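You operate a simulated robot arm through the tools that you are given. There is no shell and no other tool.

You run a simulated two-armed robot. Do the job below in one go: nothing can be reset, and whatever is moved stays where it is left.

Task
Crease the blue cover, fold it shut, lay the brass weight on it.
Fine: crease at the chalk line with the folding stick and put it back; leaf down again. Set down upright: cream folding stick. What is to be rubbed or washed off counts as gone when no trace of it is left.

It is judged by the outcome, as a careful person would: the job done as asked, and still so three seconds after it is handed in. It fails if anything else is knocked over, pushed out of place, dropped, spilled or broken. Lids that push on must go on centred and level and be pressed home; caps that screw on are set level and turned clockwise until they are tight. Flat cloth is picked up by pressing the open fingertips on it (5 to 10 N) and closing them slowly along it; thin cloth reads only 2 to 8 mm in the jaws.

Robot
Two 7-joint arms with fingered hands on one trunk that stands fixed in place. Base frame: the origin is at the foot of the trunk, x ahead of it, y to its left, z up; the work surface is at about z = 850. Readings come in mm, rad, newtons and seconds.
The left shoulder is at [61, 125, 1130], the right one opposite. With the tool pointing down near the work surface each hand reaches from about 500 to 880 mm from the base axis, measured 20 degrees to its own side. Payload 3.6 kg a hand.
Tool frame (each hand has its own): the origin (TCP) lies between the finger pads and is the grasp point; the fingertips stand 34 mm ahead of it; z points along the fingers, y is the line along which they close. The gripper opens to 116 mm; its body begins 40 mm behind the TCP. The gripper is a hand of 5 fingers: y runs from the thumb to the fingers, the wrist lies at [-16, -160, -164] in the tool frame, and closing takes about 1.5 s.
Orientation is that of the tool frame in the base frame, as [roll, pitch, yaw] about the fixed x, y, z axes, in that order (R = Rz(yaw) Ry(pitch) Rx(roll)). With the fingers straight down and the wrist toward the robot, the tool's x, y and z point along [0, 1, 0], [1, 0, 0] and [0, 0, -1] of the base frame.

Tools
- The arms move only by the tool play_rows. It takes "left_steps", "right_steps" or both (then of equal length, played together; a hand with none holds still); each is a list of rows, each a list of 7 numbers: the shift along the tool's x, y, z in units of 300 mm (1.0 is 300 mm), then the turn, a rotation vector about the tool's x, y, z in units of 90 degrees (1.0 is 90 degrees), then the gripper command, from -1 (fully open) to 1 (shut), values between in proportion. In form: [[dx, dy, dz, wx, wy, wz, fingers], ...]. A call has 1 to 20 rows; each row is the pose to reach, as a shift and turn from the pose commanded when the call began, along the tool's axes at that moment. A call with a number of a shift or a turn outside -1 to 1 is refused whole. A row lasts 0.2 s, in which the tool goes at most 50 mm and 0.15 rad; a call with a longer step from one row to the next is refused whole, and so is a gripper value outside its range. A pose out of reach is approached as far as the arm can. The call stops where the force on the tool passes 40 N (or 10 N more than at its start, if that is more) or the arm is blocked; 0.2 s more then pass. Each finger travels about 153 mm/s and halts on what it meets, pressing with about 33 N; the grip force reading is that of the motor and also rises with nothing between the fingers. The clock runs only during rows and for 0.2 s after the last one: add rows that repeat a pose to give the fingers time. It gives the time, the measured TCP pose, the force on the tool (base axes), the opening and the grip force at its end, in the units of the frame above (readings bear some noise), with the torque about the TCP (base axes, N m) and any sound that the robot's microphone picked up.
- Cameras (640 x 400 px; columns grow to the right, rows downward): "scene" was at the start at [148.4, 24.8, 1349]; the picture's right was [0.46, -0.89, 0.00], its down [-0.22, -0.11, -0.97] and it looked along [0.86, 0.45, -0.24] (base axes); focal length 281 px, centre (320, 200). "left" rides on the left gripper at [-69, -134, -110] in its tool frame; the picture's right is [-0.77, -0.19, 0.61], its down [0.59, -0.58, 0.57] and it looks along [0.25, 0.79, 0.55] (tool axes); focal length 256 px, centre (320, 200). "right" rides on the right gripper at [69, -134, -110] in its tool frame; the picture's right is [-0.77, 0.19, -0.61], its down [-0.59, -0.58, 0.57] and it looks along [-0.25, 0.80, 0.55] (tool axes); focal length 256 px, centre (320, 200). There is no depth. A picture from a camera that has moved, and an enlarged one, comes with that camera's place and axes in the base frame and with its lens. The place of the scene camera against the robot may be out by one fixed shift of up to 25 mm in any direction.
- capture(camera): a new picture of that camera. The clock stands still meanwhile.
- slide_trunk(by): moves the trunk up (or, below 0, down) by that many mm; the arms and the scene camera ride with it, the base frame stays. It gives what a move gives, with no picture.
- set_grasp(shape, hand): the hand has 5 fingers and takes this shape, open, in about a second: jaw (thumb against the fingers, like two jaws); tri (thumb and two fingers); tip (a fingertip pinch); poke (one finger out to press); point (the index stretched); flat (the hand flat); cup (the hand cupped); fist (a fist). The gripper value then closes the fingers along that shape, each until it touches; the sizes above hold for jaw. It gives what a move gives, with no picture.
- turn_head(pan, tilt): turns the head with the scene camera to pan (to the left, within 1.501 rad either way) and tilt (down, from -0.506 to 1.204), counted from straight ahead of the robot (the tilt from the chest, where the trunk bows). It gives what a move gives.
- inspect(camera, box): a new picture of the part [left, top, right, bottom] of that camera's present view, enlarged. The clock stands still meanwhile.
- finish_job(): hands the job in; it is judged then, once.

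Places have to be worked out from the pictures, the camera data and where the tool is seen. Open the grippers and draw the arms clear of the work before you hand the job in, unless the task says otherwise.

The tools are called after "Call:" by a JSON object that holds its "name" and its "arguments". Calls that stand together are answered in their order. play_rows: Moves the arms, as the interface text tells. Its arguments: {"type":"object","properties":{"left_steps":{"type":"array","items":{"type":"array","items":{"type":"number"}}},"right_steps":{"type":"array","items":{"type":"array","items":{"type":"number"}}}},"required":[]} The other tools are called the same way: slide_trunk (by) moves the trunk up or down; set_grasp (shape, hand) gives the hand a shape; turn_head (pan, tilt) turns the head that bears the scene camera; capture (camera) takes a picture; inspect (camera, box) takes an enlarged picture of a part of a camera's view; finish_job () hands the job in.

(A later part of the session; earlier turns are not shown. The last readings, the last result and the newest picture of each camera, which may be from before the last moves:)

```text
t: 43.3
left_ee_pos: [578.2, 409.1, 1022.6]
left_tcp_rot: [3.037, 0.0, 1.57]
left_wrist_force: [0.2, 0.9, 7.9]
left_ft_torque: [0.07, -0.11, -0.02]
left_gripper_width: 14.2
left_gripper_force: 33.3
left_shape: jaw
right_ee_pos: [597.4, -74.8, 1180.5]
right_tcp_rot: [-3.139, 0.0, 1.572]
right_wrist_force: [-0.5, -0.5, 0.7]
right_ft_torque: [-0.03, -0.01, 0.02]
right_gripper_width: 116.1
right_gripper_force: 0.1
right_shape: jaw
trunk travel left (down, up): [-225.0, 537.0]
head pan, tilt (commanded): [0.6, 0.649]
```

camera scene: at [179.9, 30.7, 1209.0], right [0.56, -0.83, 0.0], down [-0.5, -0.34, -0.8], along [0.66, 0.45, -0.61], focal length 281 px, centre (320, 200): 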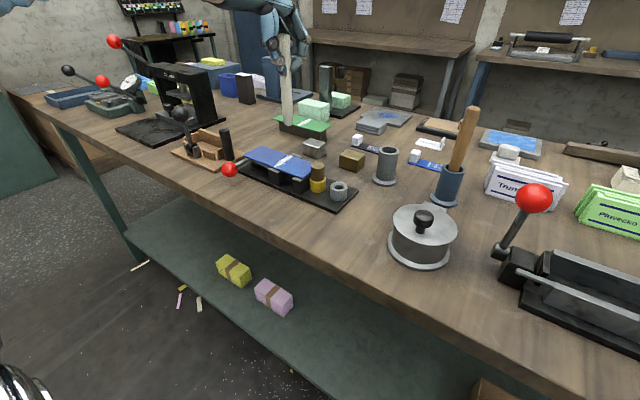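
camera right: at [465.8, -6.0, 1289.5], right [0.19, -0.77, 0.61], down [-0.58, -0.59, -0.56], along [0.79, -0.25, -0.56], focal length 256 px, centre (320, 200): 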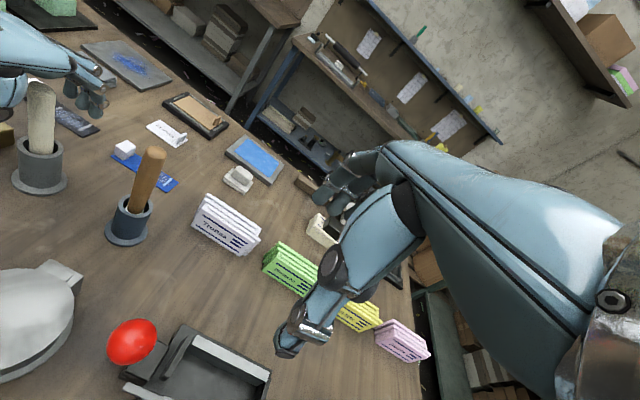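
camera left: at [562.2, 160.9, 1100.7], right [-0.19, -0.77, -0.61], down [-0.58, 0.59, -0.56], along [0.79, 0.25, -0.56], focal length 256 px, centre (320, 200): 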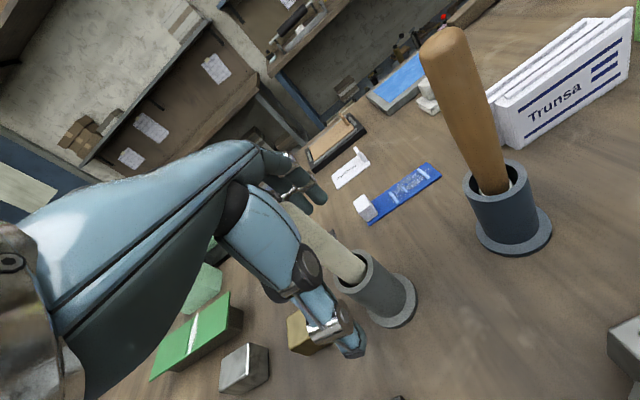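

8 N now. I drag 18 mm toward the robot, letting the hand sink 1 mm to keep pressure, and check.

Call:
{"name": "play_rows", "arguments": {"left_steps": [[0, -0.01, -0.0003, 0, 0, 0, 1], [0, -0.02, -0.0006, 0, 0, 0, 1], [0, -0.03, -0.001, 0, 0, 0, 1], [0, -0.04, -0.0015, 0, 0, 0, 1], [0, -0.05, -0.002, 0, 0, 0, 1], [0, -0.06, -0.0028, 0, 0, 0, 1]]}}

Call:
{"name": "inspect", "arguments": {"camera": "scene", "box": [270, 130, 320, 180]}}

Call:
{"name": "inspect", "arguments": {"camera": "left", "box": [350, 240, 430, 320]}}

```text
t: 44.7
left_ee_pos: [560.2, 408.9, 1019.2]
left_tcp_rot: [3.044, 0.001, 1.57]
left_wrist_force: [2.0, 0.2, 4.0]
left_ft_torque: [0.06, -0.44, 0.0]
left_gripper_width: 14.9
left_gripper_force: 33.3
left_shape: jaw
right_ee_pos: [597.8, -75.4, 1178.7]
right_tcp_rot: [-3.139, 0.001, 1.574]
right_wrist_force: [0.2, 0.7, 0.0]
right_ft_torque: [0.0, 0.03, 0.01]
right_gripper_width: 115.8
right_gripper_force: 0.1
right_shape: jaw
trunk travel left (down, up): [-225.0, 537.0]
head pan, tilt (commanded): [0.6, 0.649]
```

```text
8.00 times, centred on (295, 155) of scene
camera zoom: at [179.5, 30.1, 1209.1], right [0.56, -0.83, 0.0], down [-0.5, -0.34, -0.8], along [0.66, 0.45, -0.6], focal length 2251 px, centre (520, 560)
```

zoom: 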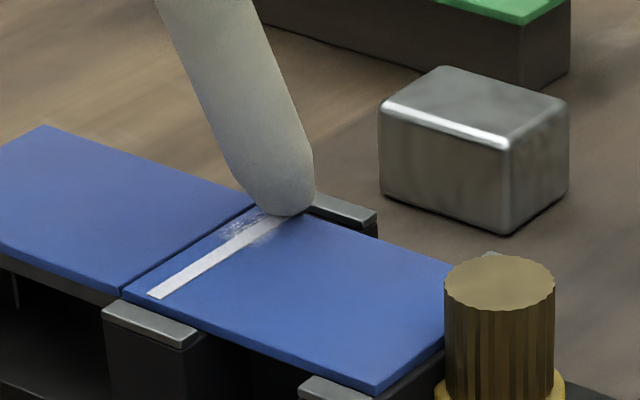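

```text
5.00 times, centred on (390, 280) of left
camera zoom: at [414.7, 339.4, 1116.2], right [-0.13, -0.77, -0.63], down [-0.52, 0.59, -0.62], along [0.85, 0.25, -0.47], focal length 1280 px, centre (-30, -200)
```

zoom: 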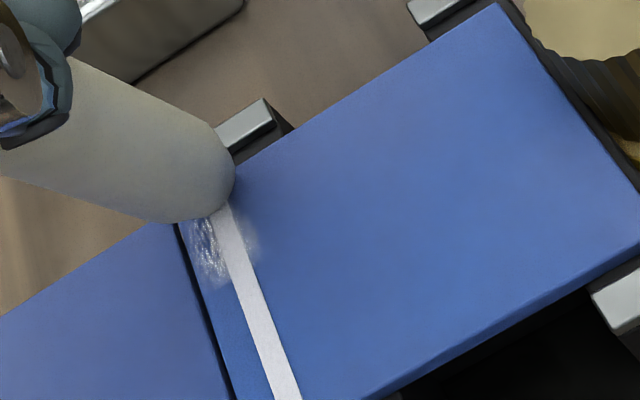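

The tip has started creeping. I continue 27 mm further with a slight sinking to hold about 5–7 N.

Call:
{"name": "play_rows", "arguments": {"left_steps": [[0, -0.011, 0.002, 0, 0, 0, 1], [0, -0.022, 0.003, 0, 0, 0, 1], [0, -0.034, 0.0035, 0, 0, 0, 1], [0, -0.045, 0.0035, 0, 0, 0, 1], [0, -0.056, 0.0035, 0, 0, 0, 1], [0, -0.067, 0.0035, 0, 0, 0, 1], [0, -0.079, 0.0035, 0, 0, 0, 1], [0, -0.09, 0.0035, 0, 0, 0, 1]]}}

Call:
{"name": "inspect", "arguments": {"camera": "scene", "box": [270, 130, 320, 180]}}

Call:
{"name": "inspect", "arguments": {"camera": "left", "box": [330, 220, 430, 320]}}

```text
t: 46.5
left_ee_pos: [532.9, 407.7, 1017.2]
left_tcp_rot: [3.04, 0.001, 1.571]
left_wrist_force: [2.3, 0.6, 7.4]
left_ft_torque: [0.13, -0.67, -0.03]
left_gripper_width: 15.4
left_gripper_force: 33.0
left_shape: jaw
right_ee_pos: [598.4, -74.3, 1178.9]
right_tcp_rot: [-3.14, 0.001, 1.573]
right_wrist_force: [-0.2, 0.7, -0.7]
right_ft_torque: [0.0, 0.01, 0.04]
right_gripper_width: 115.9
right_gripper_force: 0.1
right_shape: jaw
trunk travel left (down, up): [-225.0, 537.0]
head pan, tilt (commanded): [0.6, 0.649]
```

```text
8.00 times, centred on (295, 155) of scene
camera zoom: at [179.3, 29.9, 1209.2], right [0.57, -0.82, 0.0], down [-0.5, -0.34, -0.8], along [0.66, 0.45, -0.6], focal length 2251 px, centre (520, 560)
```

zoom: 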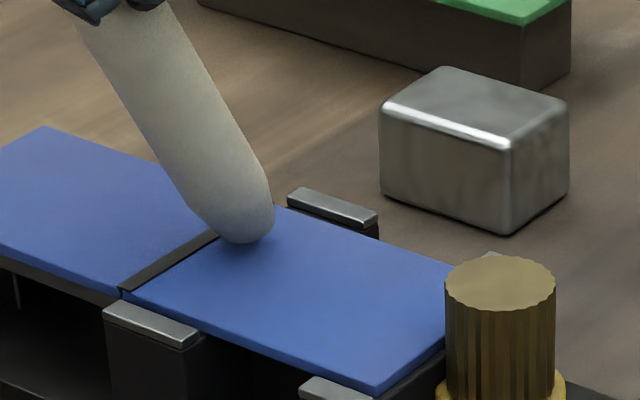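

```text
4.00 times, centred on (380, 270) of left
camera zoom: at [387.2, 339.6, 1112.7], right [-0.12, -0.77, -0.63], down [-0.52, 0.59, -0.62], along [0.85, 0.25, -0.47], focal length 1024 px, centre (80, -80)
```

zoom: 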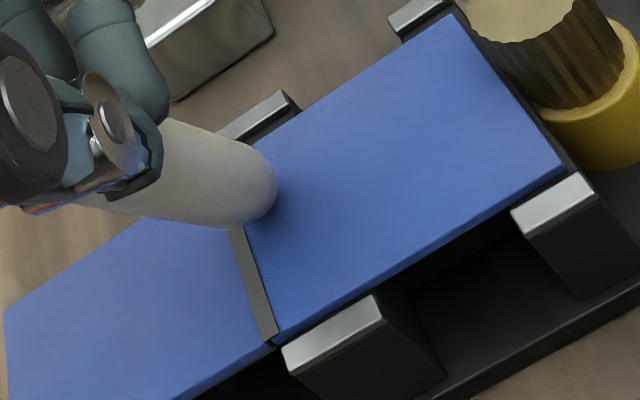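

The chalk has vanished altogether and a crease groove now shows between the two halves, so the crease is done. I lift the stick straight up 75 mm.

Call:
{"name": "play_rows", "arguments": {"left_steps": [[0, 0.005, -0.05, 0, 0, 0, 1], [0, 0.012, -0.12, 0, 0, 0, 1], [0, 0.02, -0.19, 0, 0, 0, 1], [0, 0.0256, -0.2487, 0, 0, 0, 1], [0, 0.0256, -0.2487, 0, 0, 0, 1]]}}

Call:
{"name": "inspect", "arguments": {"camera": "scene", "box": [220, 40, 400, 210]}}

Call:
{"name": "inspect", "arguments": {"camera": "left", "box": [230, 160, 450, 380]}}

```text
t: 47.7
left_ee_pos: [533.3, 409.3, 1090.2]
left_tcp_rot: [3.043, 0.002, 1.571]
left_wrist_force: [0.2, 0.1, -0.9]
left_ft_torque: [0.03, -0.03, 0.02]
left_gripper_width: 13.8
left_gripper_force: 33.1
left_shape: jaw
right_ee_pos: [598.7, -74.3, 1178.1]
right_tcp_rot: [-3.139, -0.002, 1.572]
right_wrist_force: [-0.6, -0.2, -0.3]
right_ft_torque: [-0.01, 0.0, -0.01]
right_gripper_width: 115.6
right_gripper_force: 0.1
right_shape: jaw
trunk travel left (down, up): [-225.0, 537.0]
head pan, tilt (commanded): [0.6, 0.649]
```

```text
2.35 times, centred on (310, 125) of scene
camera zoom: at [179.8, 30.7, 1209.0], right [0.57, -0.82, 0.0], down [-0.5, -0.34, -0.8], along [0.66, 0.45, -0.61], focal length 662 px, centre (344, 376)
```

zoom: 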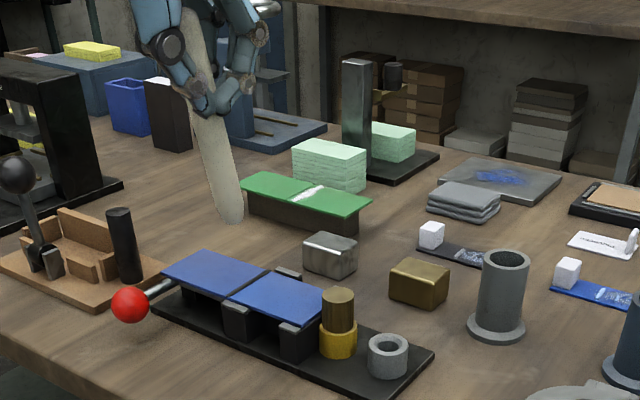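

```text
1.82 times, centred on (340, 270) of left
camera zoom: at [387.8, 341.3, 1187.1], right [-0.13, -0.77, -0.63], down [-0.52, 0.59, -0.62], along [0.85, 0.25, -0.47], focal length 465 px, centre (284, 73)
```

zoom: 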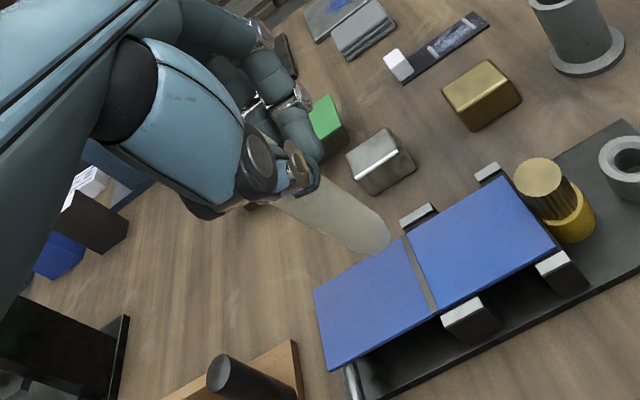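

The crease shows cleanly. Now the stick goes back: I turn the hand so the stick hangs about vertical and carry it at height toward a point above its holder (695, 229).

Call:
{"name": "play_rows", "arguments": {"left_steps": [[-0.07, 0.06, -0.06, 0.015, -0.008, 0, 1], [-0.16, 0.14, -0.07, 0.035, -0.018, 0, 1], [-0.25, 0.23, -0.06, 0.055, -0.028, 0, 1], [-0.34, 0.31, -0.055, 0.075, -0.038, 0, 1], [-0.43, 0.39, -0.045, 0.095, -0.048, 0, 1], [-0.52, 0.47, -0.035, 0.115, -0.058, 0, 1], [-0.6, 0.5457, -0.0297, 0.131, -0.066, 0, 1], [-0.6, 0.5457, -0.0297, 0.131, -0.066, 0, 1], [-0.6, 0.5457, -0.0297, 0.131, -0.066, 0, 1]]}}

Call:
{"name": "capture", "arguments": {"camera": "right"}}

Call:
{"name": "inspect", "arguments": {"camera": "left", "box": [230, 160, 480, 380]}}

Call:
{"name": "capture", "arguments": {"camera": "scene"}}

```text
t: 49.5
left_ee_pos: [690.0, 249.9, 1122.6]
left_tcp_rot: [-3.005, 0.13, 1.645]
left_wrist_force: [-1.1, 0.0, -0.8]
left_ft_torque: [-0.03, -0.05, -0.03]
left_gripper_width: 13.5
left_gripper_force: 32.9
left_shape: jaw
right_ee_pos: [595.9, -46.5, 1204.5]
right_tcp_rot: [3.027, -0.091, 1.679]
right_wrist_force: [-1.6, 2.3, -1.7]
right_ft_torque: [-0.09, -0.1, -0.08]
right_gripper_width: 115.9
right_gripper_force: 0.1
right_shape: jaw
trunk travel left (down, up): [-225.0, 537.0]
head pan, tilt (commanded): [0.6, 0.649]
stopped in row 9 (left hand): the arm was blocked; the commanded pose is now the measured one
```

```text
taken
camera right: at [442.2, -2.7, 1305.0], right [0.21, -0.81, 0.56], down [-0.45, -0.58, -0.68], along [0.87, -0.11, -0.48], focal length 256 px, centre (320, 200)
```

right: 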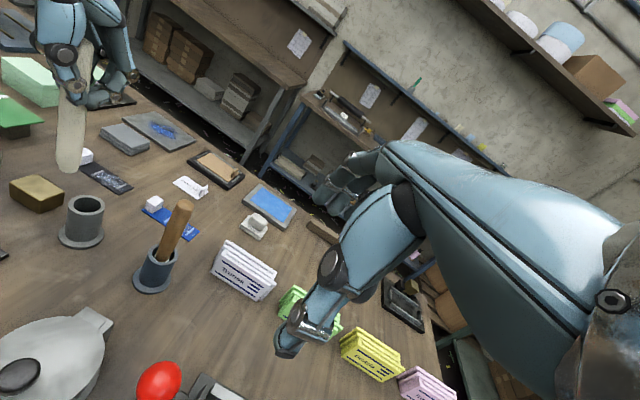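

```text
1.82 times, centred on (355, 270) of left
camera zoom: at [576.1, 189.1, 1257.4], right [-0.21, -0.86, -0.48], down [-0.69, 0.47, -0.55], along [0.7, 0.21, -0.69], focal length 465 px, centre (256, 73)
```

zoom: 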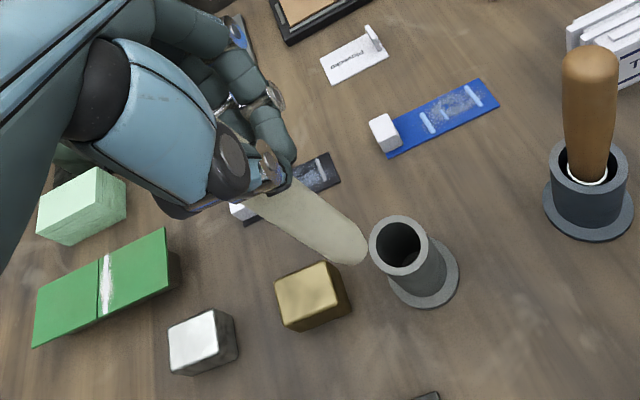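

```text
taken
camera scene: at [264.6, 30.9, 1204.1], right [0.56, -0.82, -0.04], down [-0.55, -0.34, -0.76], along [0.61, 0.45, -0.65], focal length 281 px, centre (320, 200)
```

scene: 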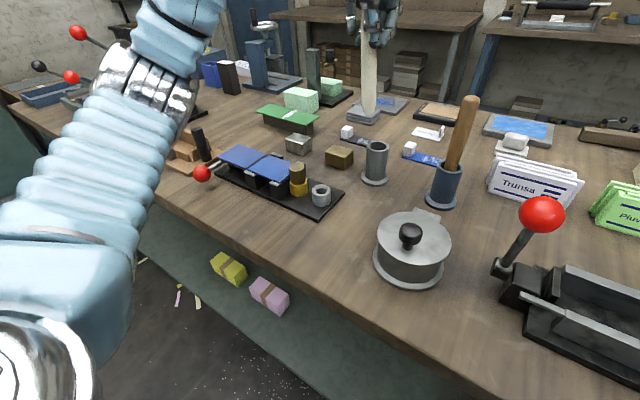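

The arm reports blocked and the trunk has leaned forward, with the left hand short of target. I hold still for a moment to let things settle and read again.

Call:
{"name": "play_rows", "arguments": {"left_steps": [[0, 0, 0, 0, 0, 0, 1], [0, 0, 0, 0, 0, 0, 1]]}}

Call:
{"name": "capture", "arguments": {"camera": "scene"}}

```text
t: 49.9
left_ee_pos: [650.4, 291.4, 1133.5]
left_tcp_rot: [-2.931, 0.162, 1.793]
left_wrist_force: [-1.3, 1.9, -3.0]
left_ft_torque: [-0.11, -0.04, -0.01]
left_gripper_width: 13.7
left_gripper_force: 32.6
left_shape: jaw
right_ee_pos: [546.0, -32.3, 1237.5]
right_tcp_rot: [2.944, -0.153, 1.791]
right_wrist_force: [-0.4, 0.7, -10.5]
right_ft_torque: [0.08, -0.16, -0.17]
right_gripper_width: 116.1
right_gripper_force: 0.1
right_shape: jaw
trunk travel left (down, up): [-225.0, 537.0]
head pan, tilt (commanded): [0.6, 0.649]
stopped in row 1 (left hand): the arm was blocked; the commanded pose is now the measured one
```

```text
taken
camera scene: at [311.5, 30.0, 1198.7], right [0.56, -0.82, -0.06], down [-0.58, -0.34, -0.74], along [0.59, 0.45, -0.67], focal length 281 px, centre (320, 200)
```

scene: 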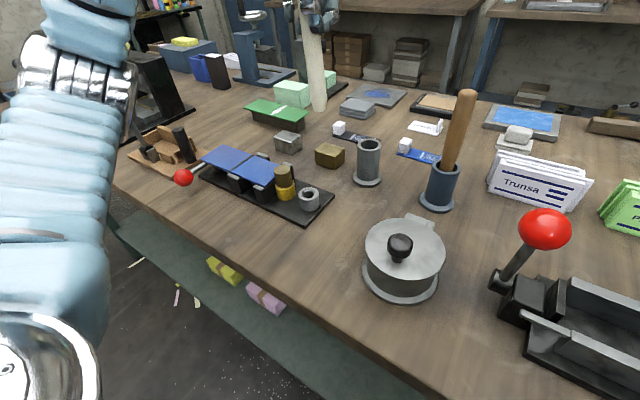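

The trunk is tipping forward under the extended arms at this lowered height (camera moved from x=180 to 311). It was steady at its original height, so I raise it at once.

Call:
{"name": "slide_trunk", "arguments": {"by": 140}}

Call:
{"name": "capture", "arguments": {"camera": "scene"}}

```text
t: 50.2
left_ee_pos: [612.7, 299.9, 1147.9]
left_tcp_rot: [-2.964, 0.183, 1.856]
left_wrist_force: [-1.1, -1.4, -12.3]
left_ft_torque: [-0.07, -0.06, 0.09]
left_gripper_width: 13.8
left_gripper_force: 32.8
left_shape: jaw
right_ee_pos: [483.0, -33.7, 1250.3]
right_tcp_rot: [2.831, -0.127, 1.875]
right_wrist_force: [4.0, -1.2, -8.5]
right_ft_torque: [0.25, 0.03, 0.03]
right_gripper_width: 115.9
right_gripper_force: 0.0
right_shape: jaw
trunk travel left (down, up): [-227.0, 535.0]
head pan, tilt (commanded): [0.6, 0.649]
stopped: the arm was blocked; the commanded pose is now the measured one
```

```text
taken
camera scene: at [336.6, 29.1, 1197.2], right [0.56, -0.83, -0.08], down [-0.6, -0.34, -0.72], along [0.57, 0.45, -0.69], focal length 281 px, centre (320, 200)
```

scene: 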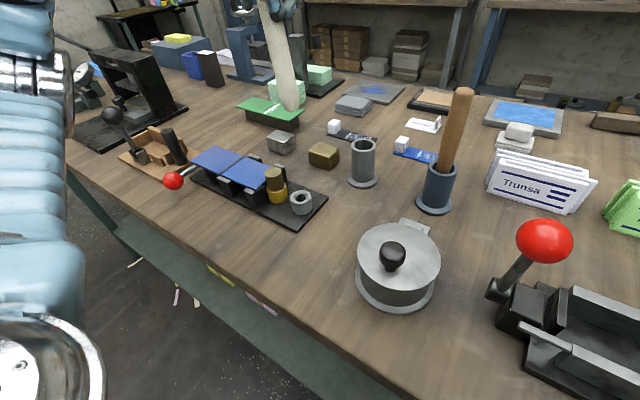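

The lean is slowing but every call stops as "blocked". I retract both arms toward the body and slightly up, to take weight off the front, in a short call.

Call:
{"name": "play_rows", "arguments": {"left_steps": [[0.03, -0.13, -0.016, 0, 0, 0, 1], [0.06, -0.26, -0.032, 0, 0, 0, 1], [0.09, -0.39, -0.048, 0, 0, 0, 1]], "right_steps": [[0.04, -0.11, -0.065, 0, 0, 0, -1], [0.08, -0.22, -0.13, 0, 0, 0, -1], [0.12, -0.33, -0.195, 0, 0, 0, -1]]}}

Call:
{"name": "capture", "arguments": {"camera": "scene"}}

```text
t: 50.5
left_ee_pos: [525.3, 298.3, 1160.5]
left_tcp_rot: [-3.029, 0.142, 1.926]
left_wrist_force: [0.2, -1.2, 2.7]
left_ft_torque: [0.08, -0.03, 0.0]
left_gripper_width: 13.7
left_gripper_force: 33.0
left_shape: jaw
right_ee_pos: [392.6, -12.8, 1254.3]
right_tcp_rot: [2.803, -0.1, 1.966]
right_wrist_force: [70.0, -35.6, 8.4]
right_ft_torque: [-0.44, 0.34, 3.32]
right_gripper_width: 107.4
right_gripper_force: 0.0
right_shape: jaw
trunk travel left (down, up): [-227.0, 535.0]
head pan, tilt (commanded): [0.6, 0.649]
stopped in row 1 (left hand): the arm was blocked; the commanded pose is now the measured one
```

```text
taken
camera scene: at [322.6, 31.8, 1199.6], right [0.56, -0.82, -0.07], down [-0.59, -0.34, -0.74], along [0.58, 0.45, -0.67], focal length 281 px, centre (320, 200)
```

scene: 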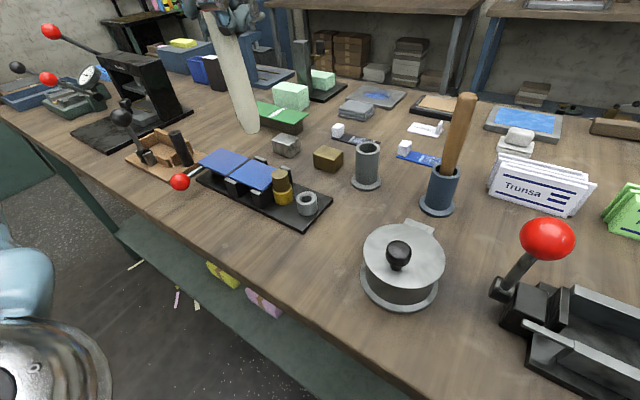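

The lean is now reversing (camera back to x=323), but the right hand was pulled in against the robot's own head (70 N). I move the right hand forward and outward while the left holds.

Call:
{"name": "play_rows", "arguments": {"right_steps": [[-0.094, 0.112, -0.006, 0, 0, 0, -1], [-0.188, 0.224, -0.012, 0, 0, 0, -1]]}}

Call:
{"name": "capture", "arguments": {"camera": "scene"}}

Call:
{"name": "capture", "arguments": {"camera": "right"}}

Call:
{"name": "capture", "arguments": {"camera": "left"}}

```text
t: 50.8
left_ee_pos: [413.5, 277.7, 1170.9]
left_tcp_rot: [-3.053, 0.149, 1.954]
left_wrist_force: [2.1, 0.2, 0.9]
left_ft_torque: [0.02, 0.19, 0.05]
left_gripper_width: 13.6
left_gripper_force: 32.6
left_shape: jaw
right_ee_pos: [285.7, -31.3, 1275.6]
right_tcp_rot: [2.743, -0.097, 1.915]
right_wrist_force: [158.0, -77.0, 114.6]
right_ft_torque: [-3.15, 4.02, 5.94]
right_gripper_width: 107.4
right_gripper_force: 0.1
right_shape: jaw
trunk travel left (down, up): [-227.0, 535.0]
head pan, tilt (commanded): [0.6, 0.649]
stopped in row 1 (left hand): the arm was blocked; the commanded pose is now the measured one
```

```text
taken
camera scene: at [255.7, 23.7, 1209.0], right [0.51, -0.86, -0.03], down [-0.55, -0.3, -0.78], along [0.66, 0.42, -0.63], focal length 281 px, centre (320, 200)
```

scene: 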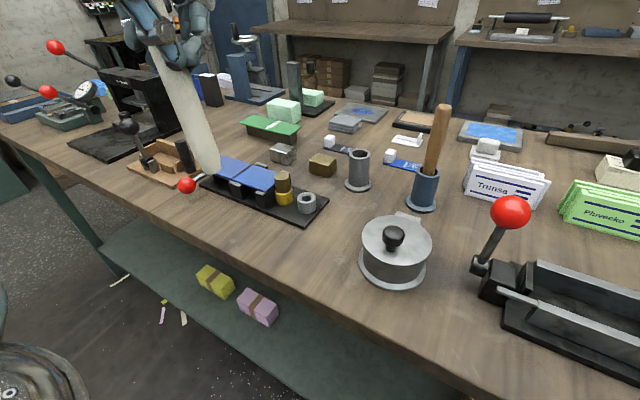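

```text
taken
camera right: at [107.3, -27.7, 1332.2], right [0.22, -0.8, 0.56], down [-0.12, -0.59, -0.8], along [0.97, 0.11, -0.23], focal length 256 px, centre (320, 200)
```

right: 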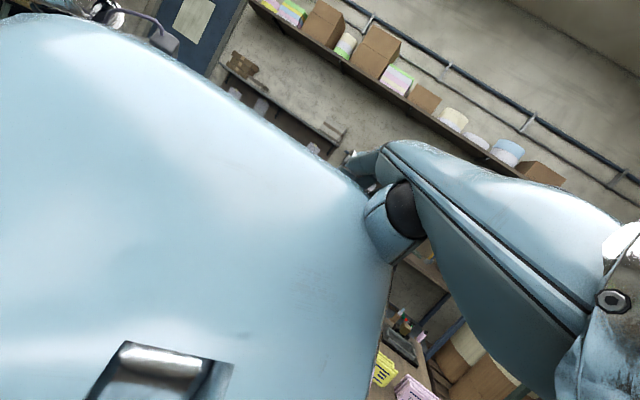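

```text
taken
camera left: at [315.8, 185.8, 1301.1], right [0.09, -0.88, -0.47], down [-0.77, 0.24, -0.59], along [0.63, 0.42, -0.65], focal length 256 px, centre (320, 200)
```

left: 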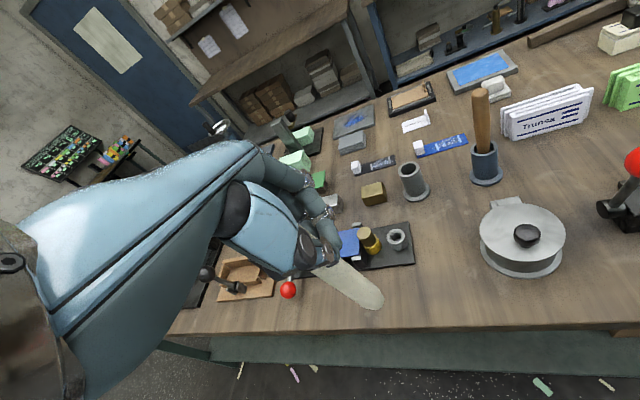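

The body is now swinging back and the right hand is pinned against the robot's own chest or head. I move the right hand forward and outward again while the left holds.

Call:
{"name": "play_rows", "arguments": {"right_steps": [[-0.123, 0.094, 0.027, 0, 0, 0, -1], [-0.246, 0.188, 0.054, 0, 0, 0, -1], [-0.369, 0.282, 0.081, 0, 0, 0, -1]]}}

Call:
{"name": "capture", "arguments": {"camera": "scene"}}

```text
t: 51.2
left_ee_pos: [285.1, 275.3, 1213.0]
left_tcp_rot: [3.1, 0.213, 1.869]
left_wrist_force: [2.3, 5.3, 1.1]
left_ft_torque: [-0.19, 0.24, -0.12]
left_gripper_width: 13.5
left_gripper_force: 33.3
left_shape: jaw
right_ee_pos: [157.2, -53.9, 1297.3]
right_tcp_rot: [2.604, -0.044, 1.895]
right_wrist_force: [4.0, -21.8, 21.0]
right_ft_torque: [-1.21, 0.89, 1.17]
right_gripper_width: 107.3
right_gripper_force: 0.0
right_shape: jaw
trunk travel left (down, up): [-227.0, 535.0]
head pan, tilt (commanded): [0.6, 0.649]
stopped in row 1 (left hand): the arm was blocked; the commanded pose is now the measured one
```

```text
taken
camera scene: at [144.7, 27.5, 1221.4], right [0.54, -0.84, 0.01], down [-0.47, -0.32, -0.82], along [0.69, 0.44, -0.57], focal length 281 px, centre (320, 200)
```

scene: 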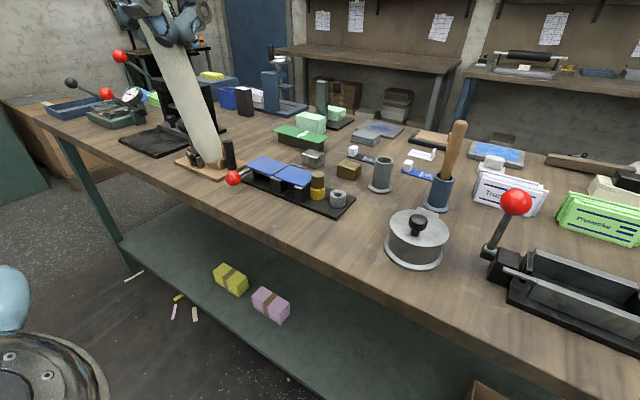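

The upper body is swaying back through its normal position. I hold both arms and let it damp out.

Call:
{"name": "play_rows", "arguments": {"left_steps": [[0, 0, 0, 0, 0, 0, 1], [0, 0, 0, 0, 0, 0, 1], [0, 0, 0, 0, 0, 0, 1]]}}

Call:
{"name": "capture", "arguments": {"camera": "scene"}}

```text
t: 51.5
left_ee_pos: [381.3, 281.9, 1175.9]
left_tcp_rot: [-3.076, 0.16, 1.916]
left_wrist_force: [-1.1, -0.1, -1.7]
left_ft_torque: [-0.02, -0.03, 0.03]
left_gripper_width: 13.8
left_gripper_force: 33.1
left_shape: jaw
right_ee_pos: [265.5, -51.2, 1274.9]
right_tcp_rot: [2.693, -0.077, 1.887]
right_wrist_force: [0.6, -2.6, -1.0]
right_ft_torque: [0.13, 0.06, 0.06]
right_gripper_width: 116.2
right_gripper_force: 0.2
right_shape: jaw
trunk travel left (down, up): [-227.0, 535.0]
head pan, tilt (commanded): [0.6, 0.649]
stopped in row 1 (left hand): the arm was blocked; the commanded pose is now the measured one
```

```text
taken
camera scene: at [203.1, 28.8, 1208.8], right [0.57, -0.82, -0.01], down [-0.52, -0.34, -0.79], along [0.64, 0.45, -0.62], focal length 281 px, centre (320, 200)
```

scene: 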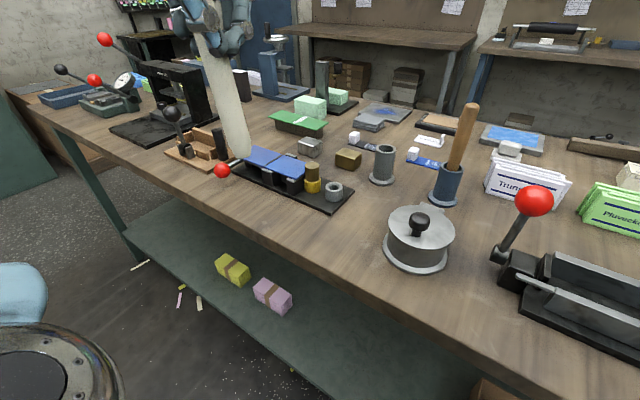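

The right hand is free again (forces near zero) and the sway is smaller. I keep holding.

Call:
{"name": "play_rows", "arguments": {"left_steps": [[0, 0, 0, 0, 0, 0, 1], [0, 0, 0, 0, 0, 0, 1], [0, 0, 0, 0, 0, 0, 1]]}}

Call:
{"name": "capture", "arguments": {"camera": "scene"}}

```text
t: 52.0
left_ee_pos: [356.8, 247.2, 1210.0]
left_tcp_rot: [3.033, 0.318, 1.753]
left_wrist_force: [0.0, 0.2, -0.4]
left_ft_torque: [0.03, -0.02, -0.01]
left_gripper_width: 13.6
left_gripper_force: 33.5
left_shape: jaw
right_ee_pos: [272.5, -49.0, 1261.3]
right_tcp_rot: [2.865, -0.11, 1.832]
right_wrist_force: [1.3, 0.2, 0.7]
right_ft_torque: [-0.02, 0.13, 0.01]
right_gripper_width: 115.9
right_gripper_force: 0.1
right_shape: jaw
trunk travel left (down, up): [-227.0, 535.0]
head pan, tilt (commanded): [0.6, 0.649]
stopped in row 2 (right hand): the force on the tool passed its limit at 50 N (the readings are from after the stop); the commanded pose is now the measured one
```

```text
taken
camera scene: at [291.1, 29.1, 1203.3], right [0.56, -0.83, -0.05], down [-0.57, -0.34, -0.75], along [0.6, 0.45, -0.66], focal length 281 px, centre (320, 200)
```

scene: 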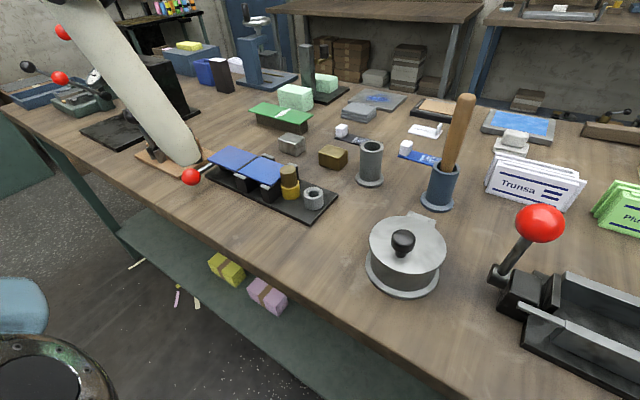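

The sway persists while each call resets the arm targets, and the retracted right hand bumped the body. I let time pass with a tiny head move, which commands no arm motion, to see whether the sway damps.

Call:
{"name": "turn_head", "arguments": {"pan": 0.58, "tilt": 0.66}}

Call:
{"name": "capture", "arguments": {"camera": "scene"}}

```text
t: 52.6
left_ee_pos: [266.8, 271.4, 1213.3]
left_tcp_rot: [3.062, 0.241, 1.841]
left_wrist_force: [4.8, 3.4, -2.5]
left_ft_torque: [-0.12, 0.34, -0.1]
left_gripper_width: 13.9
left_gripper_force: 32.9
left_shape: jaw
right_ee_pos: [135.5, -55.7, 1290.1]
right_tcp_rot: [2.58, -0.029, 1.889]
right_wrist_force: [-54.2, -16.2, 3.2]
right_ft_torque: [-1.1, 2.57, 0.19]
right_gripper_width: 116.2
right_gripper_force: 0.0
right_shape: jaw
trunk travel left (down, up): [-227.0, 535.0]
head pan, tilt (commanded): [0.579, 0.66]
```

```text
taken
camera scene: at [146.1, 29.8, 1217.9], right [0.56, -0.83, 0.01], down [-0.49, -0.34, -0.8], along [0.67, 0.44, -0.6], focal length 281 px, centre (320, 200)
```

scene: 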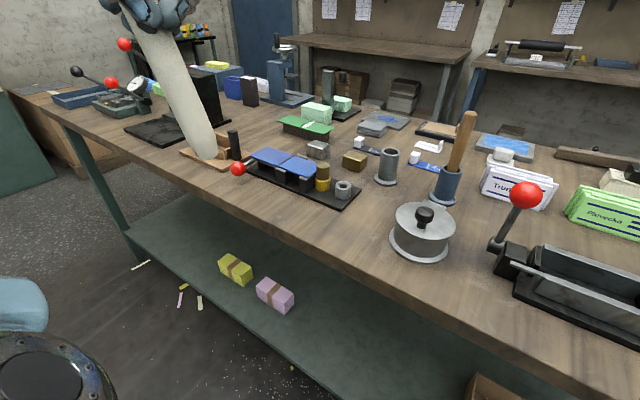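

Time passes without interruption this way. I repeat to let the sway decay.

Call:
{"name": "turn_head", "arguments": {"pan": 0.6, "tilt": 0.65}}

Call:
{"name": "turn_head", "arguments": {"pan": 0.58, "tilt": 0.66}}

Call:
{"name": "turn_head", "arguments": {"pan": 0.6, "tilt": 0.65}}

Call:
{"name": "capture", "arguments": {"camera": "scene"}}

```text
t: 53.2
left_ee_pos: [325.3, 258.6, 1207.9]
left_tcp_rot: [3.067, 0.266, 1.798]
left_wrist_force: [-1.0, -2.4, -0.2]
left_ft_torque: [0.01, -0.07, 0.04]
left_gripper_width: 13.5
left_gripper_force: 33.5
left_shape: jaw
right_ee_pos: [222.2, -56.5, 1273.3]
right_tcp_rot: [2.717, -0.064, 1.852]
right_wrist_force: [1.0, 0.1, -0.4]
right_ft_torque: [0.04, 0.06, 0.03]
right_gripper_width: 116.1
right_gripper_force: 0.0
right_shape: jaw
trunk travel left (down, up): [-227.0, 535.0]
head pan, tilt (commanded): [0.6, 0.649]
```

```text
t: 53.8
left_ee_pos: [329.0, 269.9, 1195.7]
left_tcp_rot: [3.124, 0.228, 1.851]
left_wrist_force: [1.2, 0.1, 0.3]
left_ft_torque: [-0.01, -0.01, -0.01]
left_gripper_width: 13.9
left_gripper_force: 33.2
left_shape: jaw
right_ee_pos: [200.2, -55.9, 1281.7]
right_tcp_rot: [2.646, -0.058, 1.886]
right_wrist_force: [-100.4, -35.0, 22.8]
right_ft_torque: [-1.98, 6.35, 1.01]
right_gripper_width: 106.8
right_gripper_force: 0.1
right_shape: jaw
trunk travel left (down, up): [-227.0, 535.0]
head pan, tilt (commanded): [0.579, 0.66]
```

```text
t: 54.4
left_ee_pos: [312.1, 269.3, 1198.8]
left_tcp_rot: [3.106, 0.235, 1.845]
left_wrist_force: [0.3, -0.1, 2.2]
left_ft_torque: [0.03, 0.07, -0.01]
left_gripper_width: 13.6
left_gripper_force: 32.8
left_shape: jaw
right_ee_pos: [184.3, -54.5, 1282.0]
right_tcp_rot: [2.64, -0.049, 1.887]
right_wrist_force: [-89.9, -33.3, 12.5]
right_ft_torque: [-1.85, 5.41, 0.83]
right_gripper_width: 107.1
right_gripper_force: 0.2
right_shape: jaw
trunk travel left (down, up): [-227.0, 535.0]
head pan, tilt (commanded): [0.6, 0.649]
```

```text
taken
camera scene: at [174.3, 37.2, 1211.6], right [0.64, -0.77, 0.0], down [-0.46, -0.39, -0.8], along [0.61, 0.51, -0.6], focal length 281 px, centre (320, 200)
```

scene: 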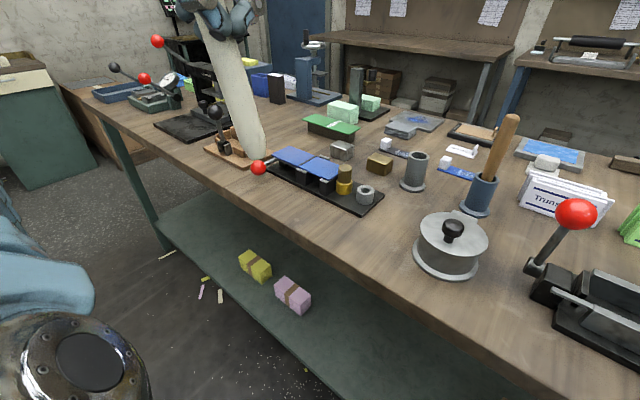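

The sway has nearly stopped (camera x≈174). The right hand is caught against the right side of the head, so I move it outward (−y) and then forward.

Call:
{"name": "play_rows", "arguments": {"right_steps": [[-0.06, -0.017, -0.012, 0, 0, 0, -1], [-0.127, -0.033, -0.025, 0, 0, 0, -1], [-0.19, -0.05, -0.037, 0, 0, 0, -1], [-0.25, -0.067, -0.05, 0, 0, 0, -1]]}}

Call:
{"name": "capture", "arguments": {"camera": "scene"}}

Call:
{"name": "capture", "arguments": {"camera": "right"}}

```text
t: 54.7
left_ee_pos: [305.2, 266.7, 1206.7]
left_tcp_rot: [3.076, 0.245, 1.831]
left_wrist_force: [-9.6, -1.6, 8.5]
left_ft_torque: [0.22, -0.43, 0.13]
left_gripper_width: 13.6
left_gripper_force: 32.9
left_shape: jaw
right_ee_pos: [177.5, -62.4, 1281.7]
right_tcp_rot: [2.635, -0.051, 1.893]
right_wrist_force: [-54.4, -11.9, -7.3]
right_ft_torque: [-0.52, 2.71, 0.24]
right_gripper_width: 107.2
right_gripper_force: 0.1
right_shape: jaw
trunk travel left (down, up): [-227.0, 535.0]
head pan, tilt (commanded): [0.6, 0.649]
stopped in row 1 (left hand): the arm was blocked; the commanded pose is now the measured one
```

```text
taken
camera scene: at [173.6, 33.4, 1211.9], right [0.61, -0.79, 0.0], down [-0.48, -0.37, -0.8], along [0.63, 0.49, -0.6], focal length 281 px, centre (320, 200)
```

scene: 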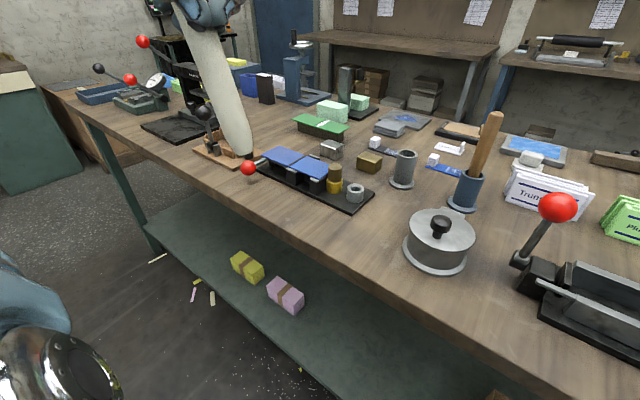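

```text
taken
camera right: at [-6.0, -52.3, 1317.3], right [0.13, -0.8, 0.59], down [-0.05, -0.59, -0.8], along [0.99, 0.08, -0.11], focal length 256 px, centre (320, 200)
```

right: 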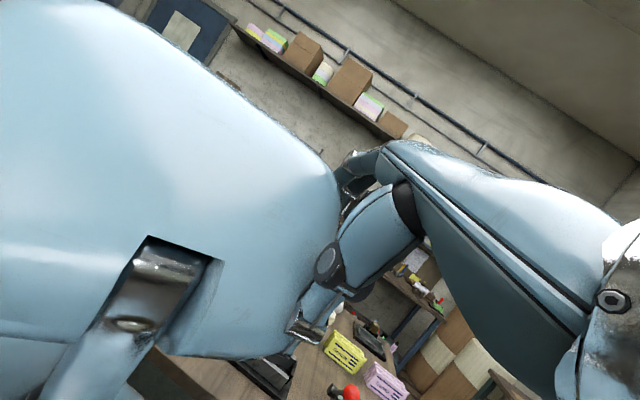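

The force is easing. I keep moving the right hand outward in short calls.

Call:
{"name": "play_rows", "arguments": {"right_steps": [[-0.08, -0.02, -0.016, 0, 0, 0, -1], [-0.16, -0.04, -0.032, 0, 0, 0, -1], [-0.24, -0.06, -0.048, 0, 0, 0, -1], [-0.3, -0.075, -0.06, 0, 0, 0, -1]]}}

Call:
{"name": "turn_head", "arguments": {"pan": 0.6, "tilt": 0.65}}

```text
t: 55.7
left_ee_pos: [312.0, 268.2, 1198.5]
left_tcp_rot: [3.112, 0.233, 1.847]
left_wrist_force: [0.9, 0.1, 0.1]
left_ft_torque: [-0.02, 0.02, 0.0]
left_gripper_width: 13.5
left_gripper_force: 32.6
left_shape: jaw
right_ee_pos: [185.4, -158.0, 1281.2]
right_tcp_rot: [2.637, -0.054, 1.884]
right_wrist_force: [0.3, 1.4, -1.1]
right_ft_torque: [0.03, 0.02, 0.0]
right_gripper_width: 116.3
right_gripper_force: 0.1
right_shape: jaw
trunk travel left (down, up): [-227.0, 535.0]
head pan, tilt (commanded): [0.6, 0.649]
```

```text
t: 56.3
left_ee_pos: [311.5, 268.7, 1198.7]
left_tcp_rot: [3.112, 0.231, 1.85]
left_wrist_force: [0.2, -0.3, -0.5]
left_ft_torque: [0.01, 0.01, 0.0]
left_gripper_width: 13.4
left_gripper_force: 33.2
left_shape: jaw
right_ee_pos: [185.8, -156.7, 1282.2]
right_tcp_rot: [2.637, -0.054, 1.885]
right_wrist_force: [-0.1, -0.2, 0.0]
right_ft_torque: [-0.02, 0.01, 0.03]
right_gripper_width: 116.0
right_gripper_force: 0.0
right_shape: jaw
trunk travel left (down, up): [-227.0, 535.0]
head pan, tilt (commanded): [0.6, 0.649]
```

Everything has settled: both arms are free and still, the stick still held. I check the pictures for any disturbance.

Call:
{"name": "capture", "arguments": {"camera": "scene"}}

Call:
{"name": "capture", "arguments": {"camera": "left"}}

Call:
{"name": "capture", "arguments": {"camera": "right"}}

```text
taken
camera scene: at [178.3, 29.8, 1211.4], right [0.57, -0.82, 0.0], down [-0.5, -0.34, -0.8], along [0.66, 0.45, -0.6], focal length 281 px, centre (320, 200)
```

scene: 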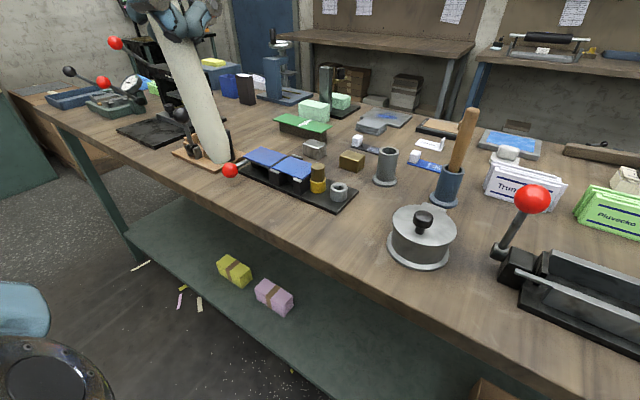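

```text
taken
camera left: at [190.7, 190.2, 1318.5], right [0.08, -0.9, -0.42], down [-0.66, 0.27, -0.7], along [0.75, 0.34, -0.57], focal length 256 px, centre (320, 200)
```

left: 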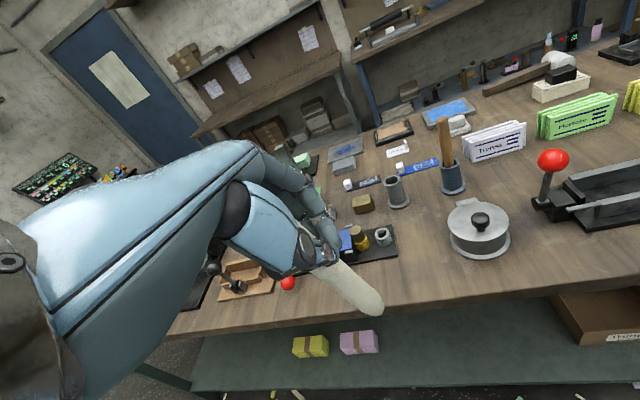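

```text
taken
camera right: at [1.5, -145.9, 1317.8], right [0.12, -0.8, 0.58], down [-0.05, -0.59, -0.8], along [0.99, 0.07, -0.11], focal length 256 px, centre (320, 200)
```

right: 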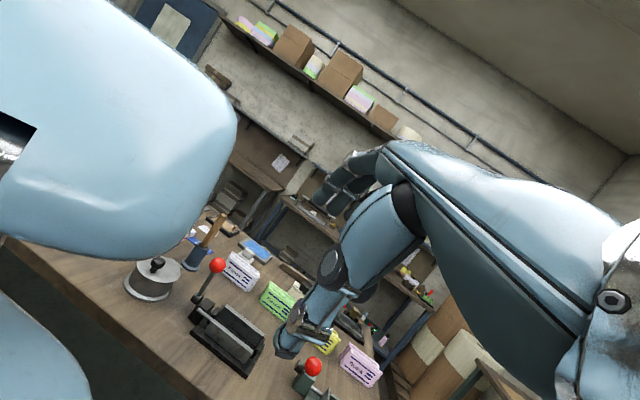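

Nothing on the table was disturbed. To avoid tipping again I raise the trunk a little (40 mm, less lean) and will keep the right arm drawn in as counterweight.

Call:
{"name": "slide_trunk", "arguments": {"by": 40}}

Call:
{"name": "play_rows", "arguments": {"right_steps": [[-0.013, 0.063, 0.025, 0.039, -0.01, 0.024, -1], [-0.026, 0.127, 0.049, 0.078, -0.02, 0.047, -1], [-0.039, 0.19, 0.074, 0.117, -0.03, 0.071, -1], [-0.052, 0.254, 0.099, 0.156, -0.04, 0.095, -1], [-0.064, 0.318, 0.123, 0.195, -0.05, 0.118, -1], [-0.077, 0.381, 0.148, 0.234, -0.061, 0.142, -1], [-0.09, 0.444, 0.172, 0.273, -0.071, 0.165, -1], [-0.103, 0.508, 0.197, 0.3115, -0.0808, 0.189, -1], [-0.103, 0.508, 0.197, 0.3115, -0.0808, 0.189, -1]]}}

Call:
{"name": "capture", "arguments": {"camera": "right"}}

```text
t: 57.1
left_ee_pos: [312.5, 267.9, 1238.7]
left_tcp_rot: [3.112, 0.231, 1.848]
left_wrist_force: [-0.1, 0.0, -0.2]
left_ft_torque: [0.0, 0.02, 0.04]
left_gripper_width: 13.5
left_gripper_force: 32.8
left_shape: jaw
right_ee_pos: [186.1, -157.0, 1322.5]
right_tcp_rot: [2.637, -0.051, 1.885]
right_wrist_force: [0.2, -0.5, -0.1]
right_ft_torque: [0.01, 0.03, 0.04]
right_gripper_width: 116.2
right_gripper_force: 0.1
right_shape: jaw
trunk travel left (down, up): [-267.0, 495.0]
head pan, tilt (commanded): [0.6, 0.649]
```

```text
t: 59.1
left_ee_pos: [312.4, 268.5, 1240.0]
left_tcp_rot: [3.111, 0.232, 1.849]
left_wrist_force: [-0.7, 0.6, -1.4]
left_ft_torque: [-0.01, 0.04, 0.0]
left_gripper_width: 13.6
left_gripper_force: 33.3
left_shape: jaw
right_ee_pos: [349.4, -139.4, 1342.4]
right_tcp_rot: [3.139, -0.005, 1.568]
right_wrist_force: [0.2, -0.3, -1.1]
right_ft_torque: [0.03, -0.01, -0.01]
right_gripper_width: 116.2
right_gripper_force: 0.2
right_shape: jaw
trunk travel left (down, up): [-267.0, 495.0]
head pan, tilt (commanded): [0.6, 0.649]
```

```text
taken
camera right: at [213.5, -70.9, 1453.1], right [0.18, -0.77, 0.61], down [-0.58, -0.58, -0.57], along [0.8, -0.25, -0.55], focal length 256 px, centre (320, 200)
```

right: 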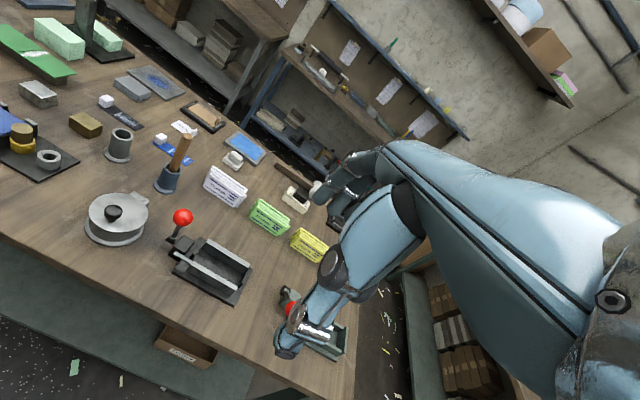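

The right camera now sees the holder from a drawn-in pose. I bring the left hand to an upright orientation at (480, 300, 1180) to judge how the stick sits in it.

Call:
{"name": "play_rows", "arguments": {"left_steps": [[-0.001, 0.07, 0.028, 0.005, 0.018, 0.022, 1], [-0.001, 0.14, 0.056, 0.01, 0.036, 0.045, 1], [-0.002, 0.21, 0.084, 0.015, 0.054, 0.067, 1], [-0.002, 0.28, 0.112, 0.02, 0.072, 0.089, 1], [-0.003, 0.35, 0.14, 0.025, 0.09, 0.112, 1], [-0.003, 0.42, 0.168, 0.03, 0.108, 0.134, 1], [-0.004, 0.49, 0.196, 0.035, 0.126, 0.156, 1], [-0.004, 0.561, 0.2237, 0.0398, 0.144, 0.1785, 1], [-0.004, 0.561, 0.2237, 0.0398, 0.144, 0.1785, 1]]}}

Call:
{"name": "capture", "arguments": {"camera": "scene"}}

Call:
{"name": "capture", "arguments": {"camera": "left"}}

Call:
{"name": "capture", "arguments": {"camera": "right"}}

```text
t: 61.1
left_ee_pos: [481.6, 301.8, 1178.1]
left_tcp_rot: [3.141, 0.0, 1.57]
left_wrist_force: [0.0, 0.3, -0.8]
left_ft_torque: [0.02, -0.05, 0.0]
left_gripper_width: 13.5
left_gripper_force: 32.5
left_shape: jaw
right_ee_pos: [348.1, -138.6, 1342.6]
right_tcp_rot: [3.138, -0.006, 1.568]
right_wrist_force: [-0.3, 0.3, 0.1]
right_ft_torque: [0.02, 0.02, -0.01]
right_gripper_width: 116.0
right_gripper_force: 0.0
right_shape: jaw
trunk travel left (down, up): [-267.0, 495.0]
head pan, tilt (commanded): [0.6, 0.649]
```

```text
taken
camera scene: at [160.1, 30.0, 1252.9], right [0.57, -0.82, 0.0], down [-0.5, -0.34, -0.8], along [0.66, 0.45, -0.6], focal length 281 px, centre (320, 200)
```

scene: 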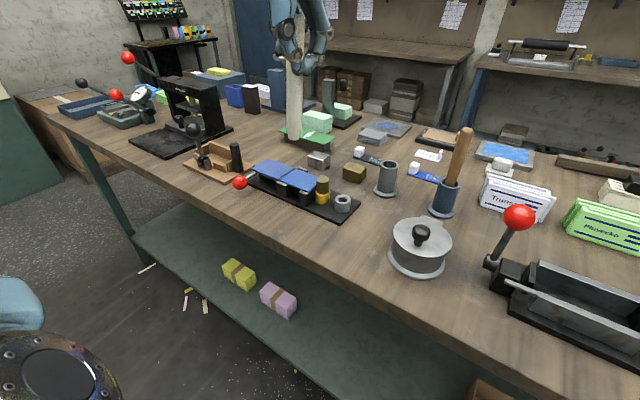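

```text
taken
camera left: at [345.9, 232.9, 1288.2], right [-0.19, -0.77, -0.61], down [-0.58, 0.59, -0.57], along [0.8, 0.25, -0.55], focal length 256 px, centre (320, 200)
```

left: 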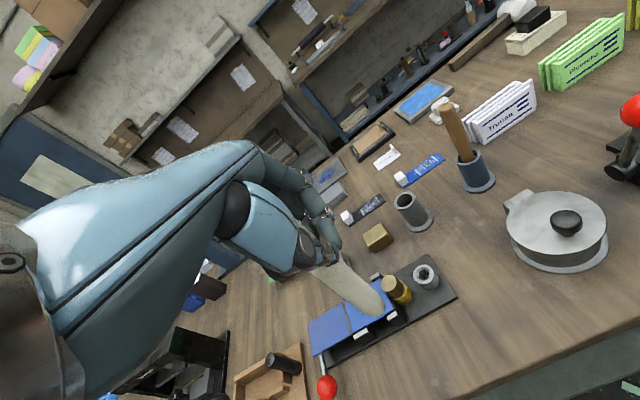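

```text
taken
camera right: at [213.5, -70.3, 1452.8], right [0.18, -0.77, 0.61], down [-0.58, -0.59, -0.57], along [0.8, -0.25, -0.55], focal length 256 px, centre (320, 200)
```

right: 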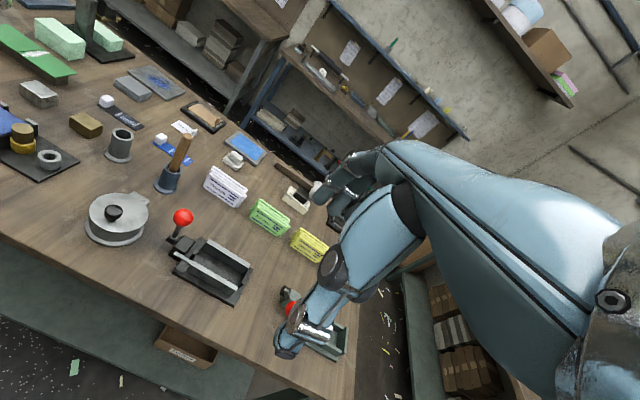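

I enlarge the stick in the left and scene views to measure its tilt.

Call:
{"name": "inspect", "arguments": {"camera": "left", "box": [290, 230, 410, 330]}}

Call:
{"name": "inspect", "arguments": {"camera": "scene", "box": [250, 20, 350, 150]}}

```text
4.00 times, centred on (350, 280) of left
camera zoom: at [345.9, 232.9, 1288.2], right [-0.19, -0.77, -0.61], down [-0.58, 0.59, -0.57], along [0.8, 0.25, -0.55], focal length 1024 px, centre (200, -120)
```

zoom: 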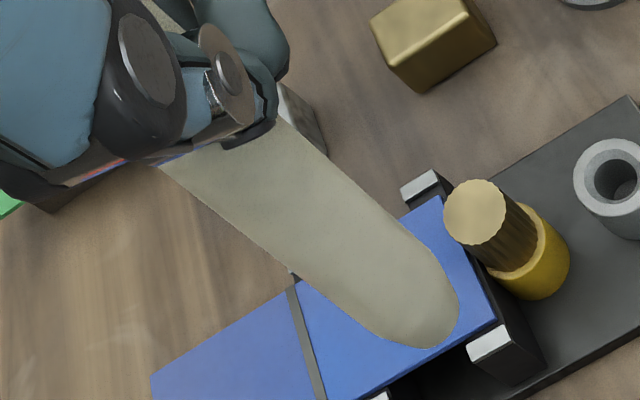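

```text
3.08 times, centred on (300, 85) of scene
camera zoom: at [160.1, 30.0, 1252.9], right [0.57, -0.82, 0.0], down [-0.5, -0.34, -0.8], along [0.66, 0.45, -0.6], focal length 866 px, centre (382, 554)
```

zoom: 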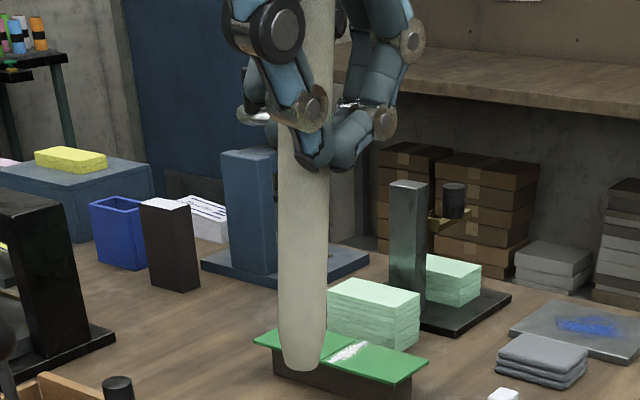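

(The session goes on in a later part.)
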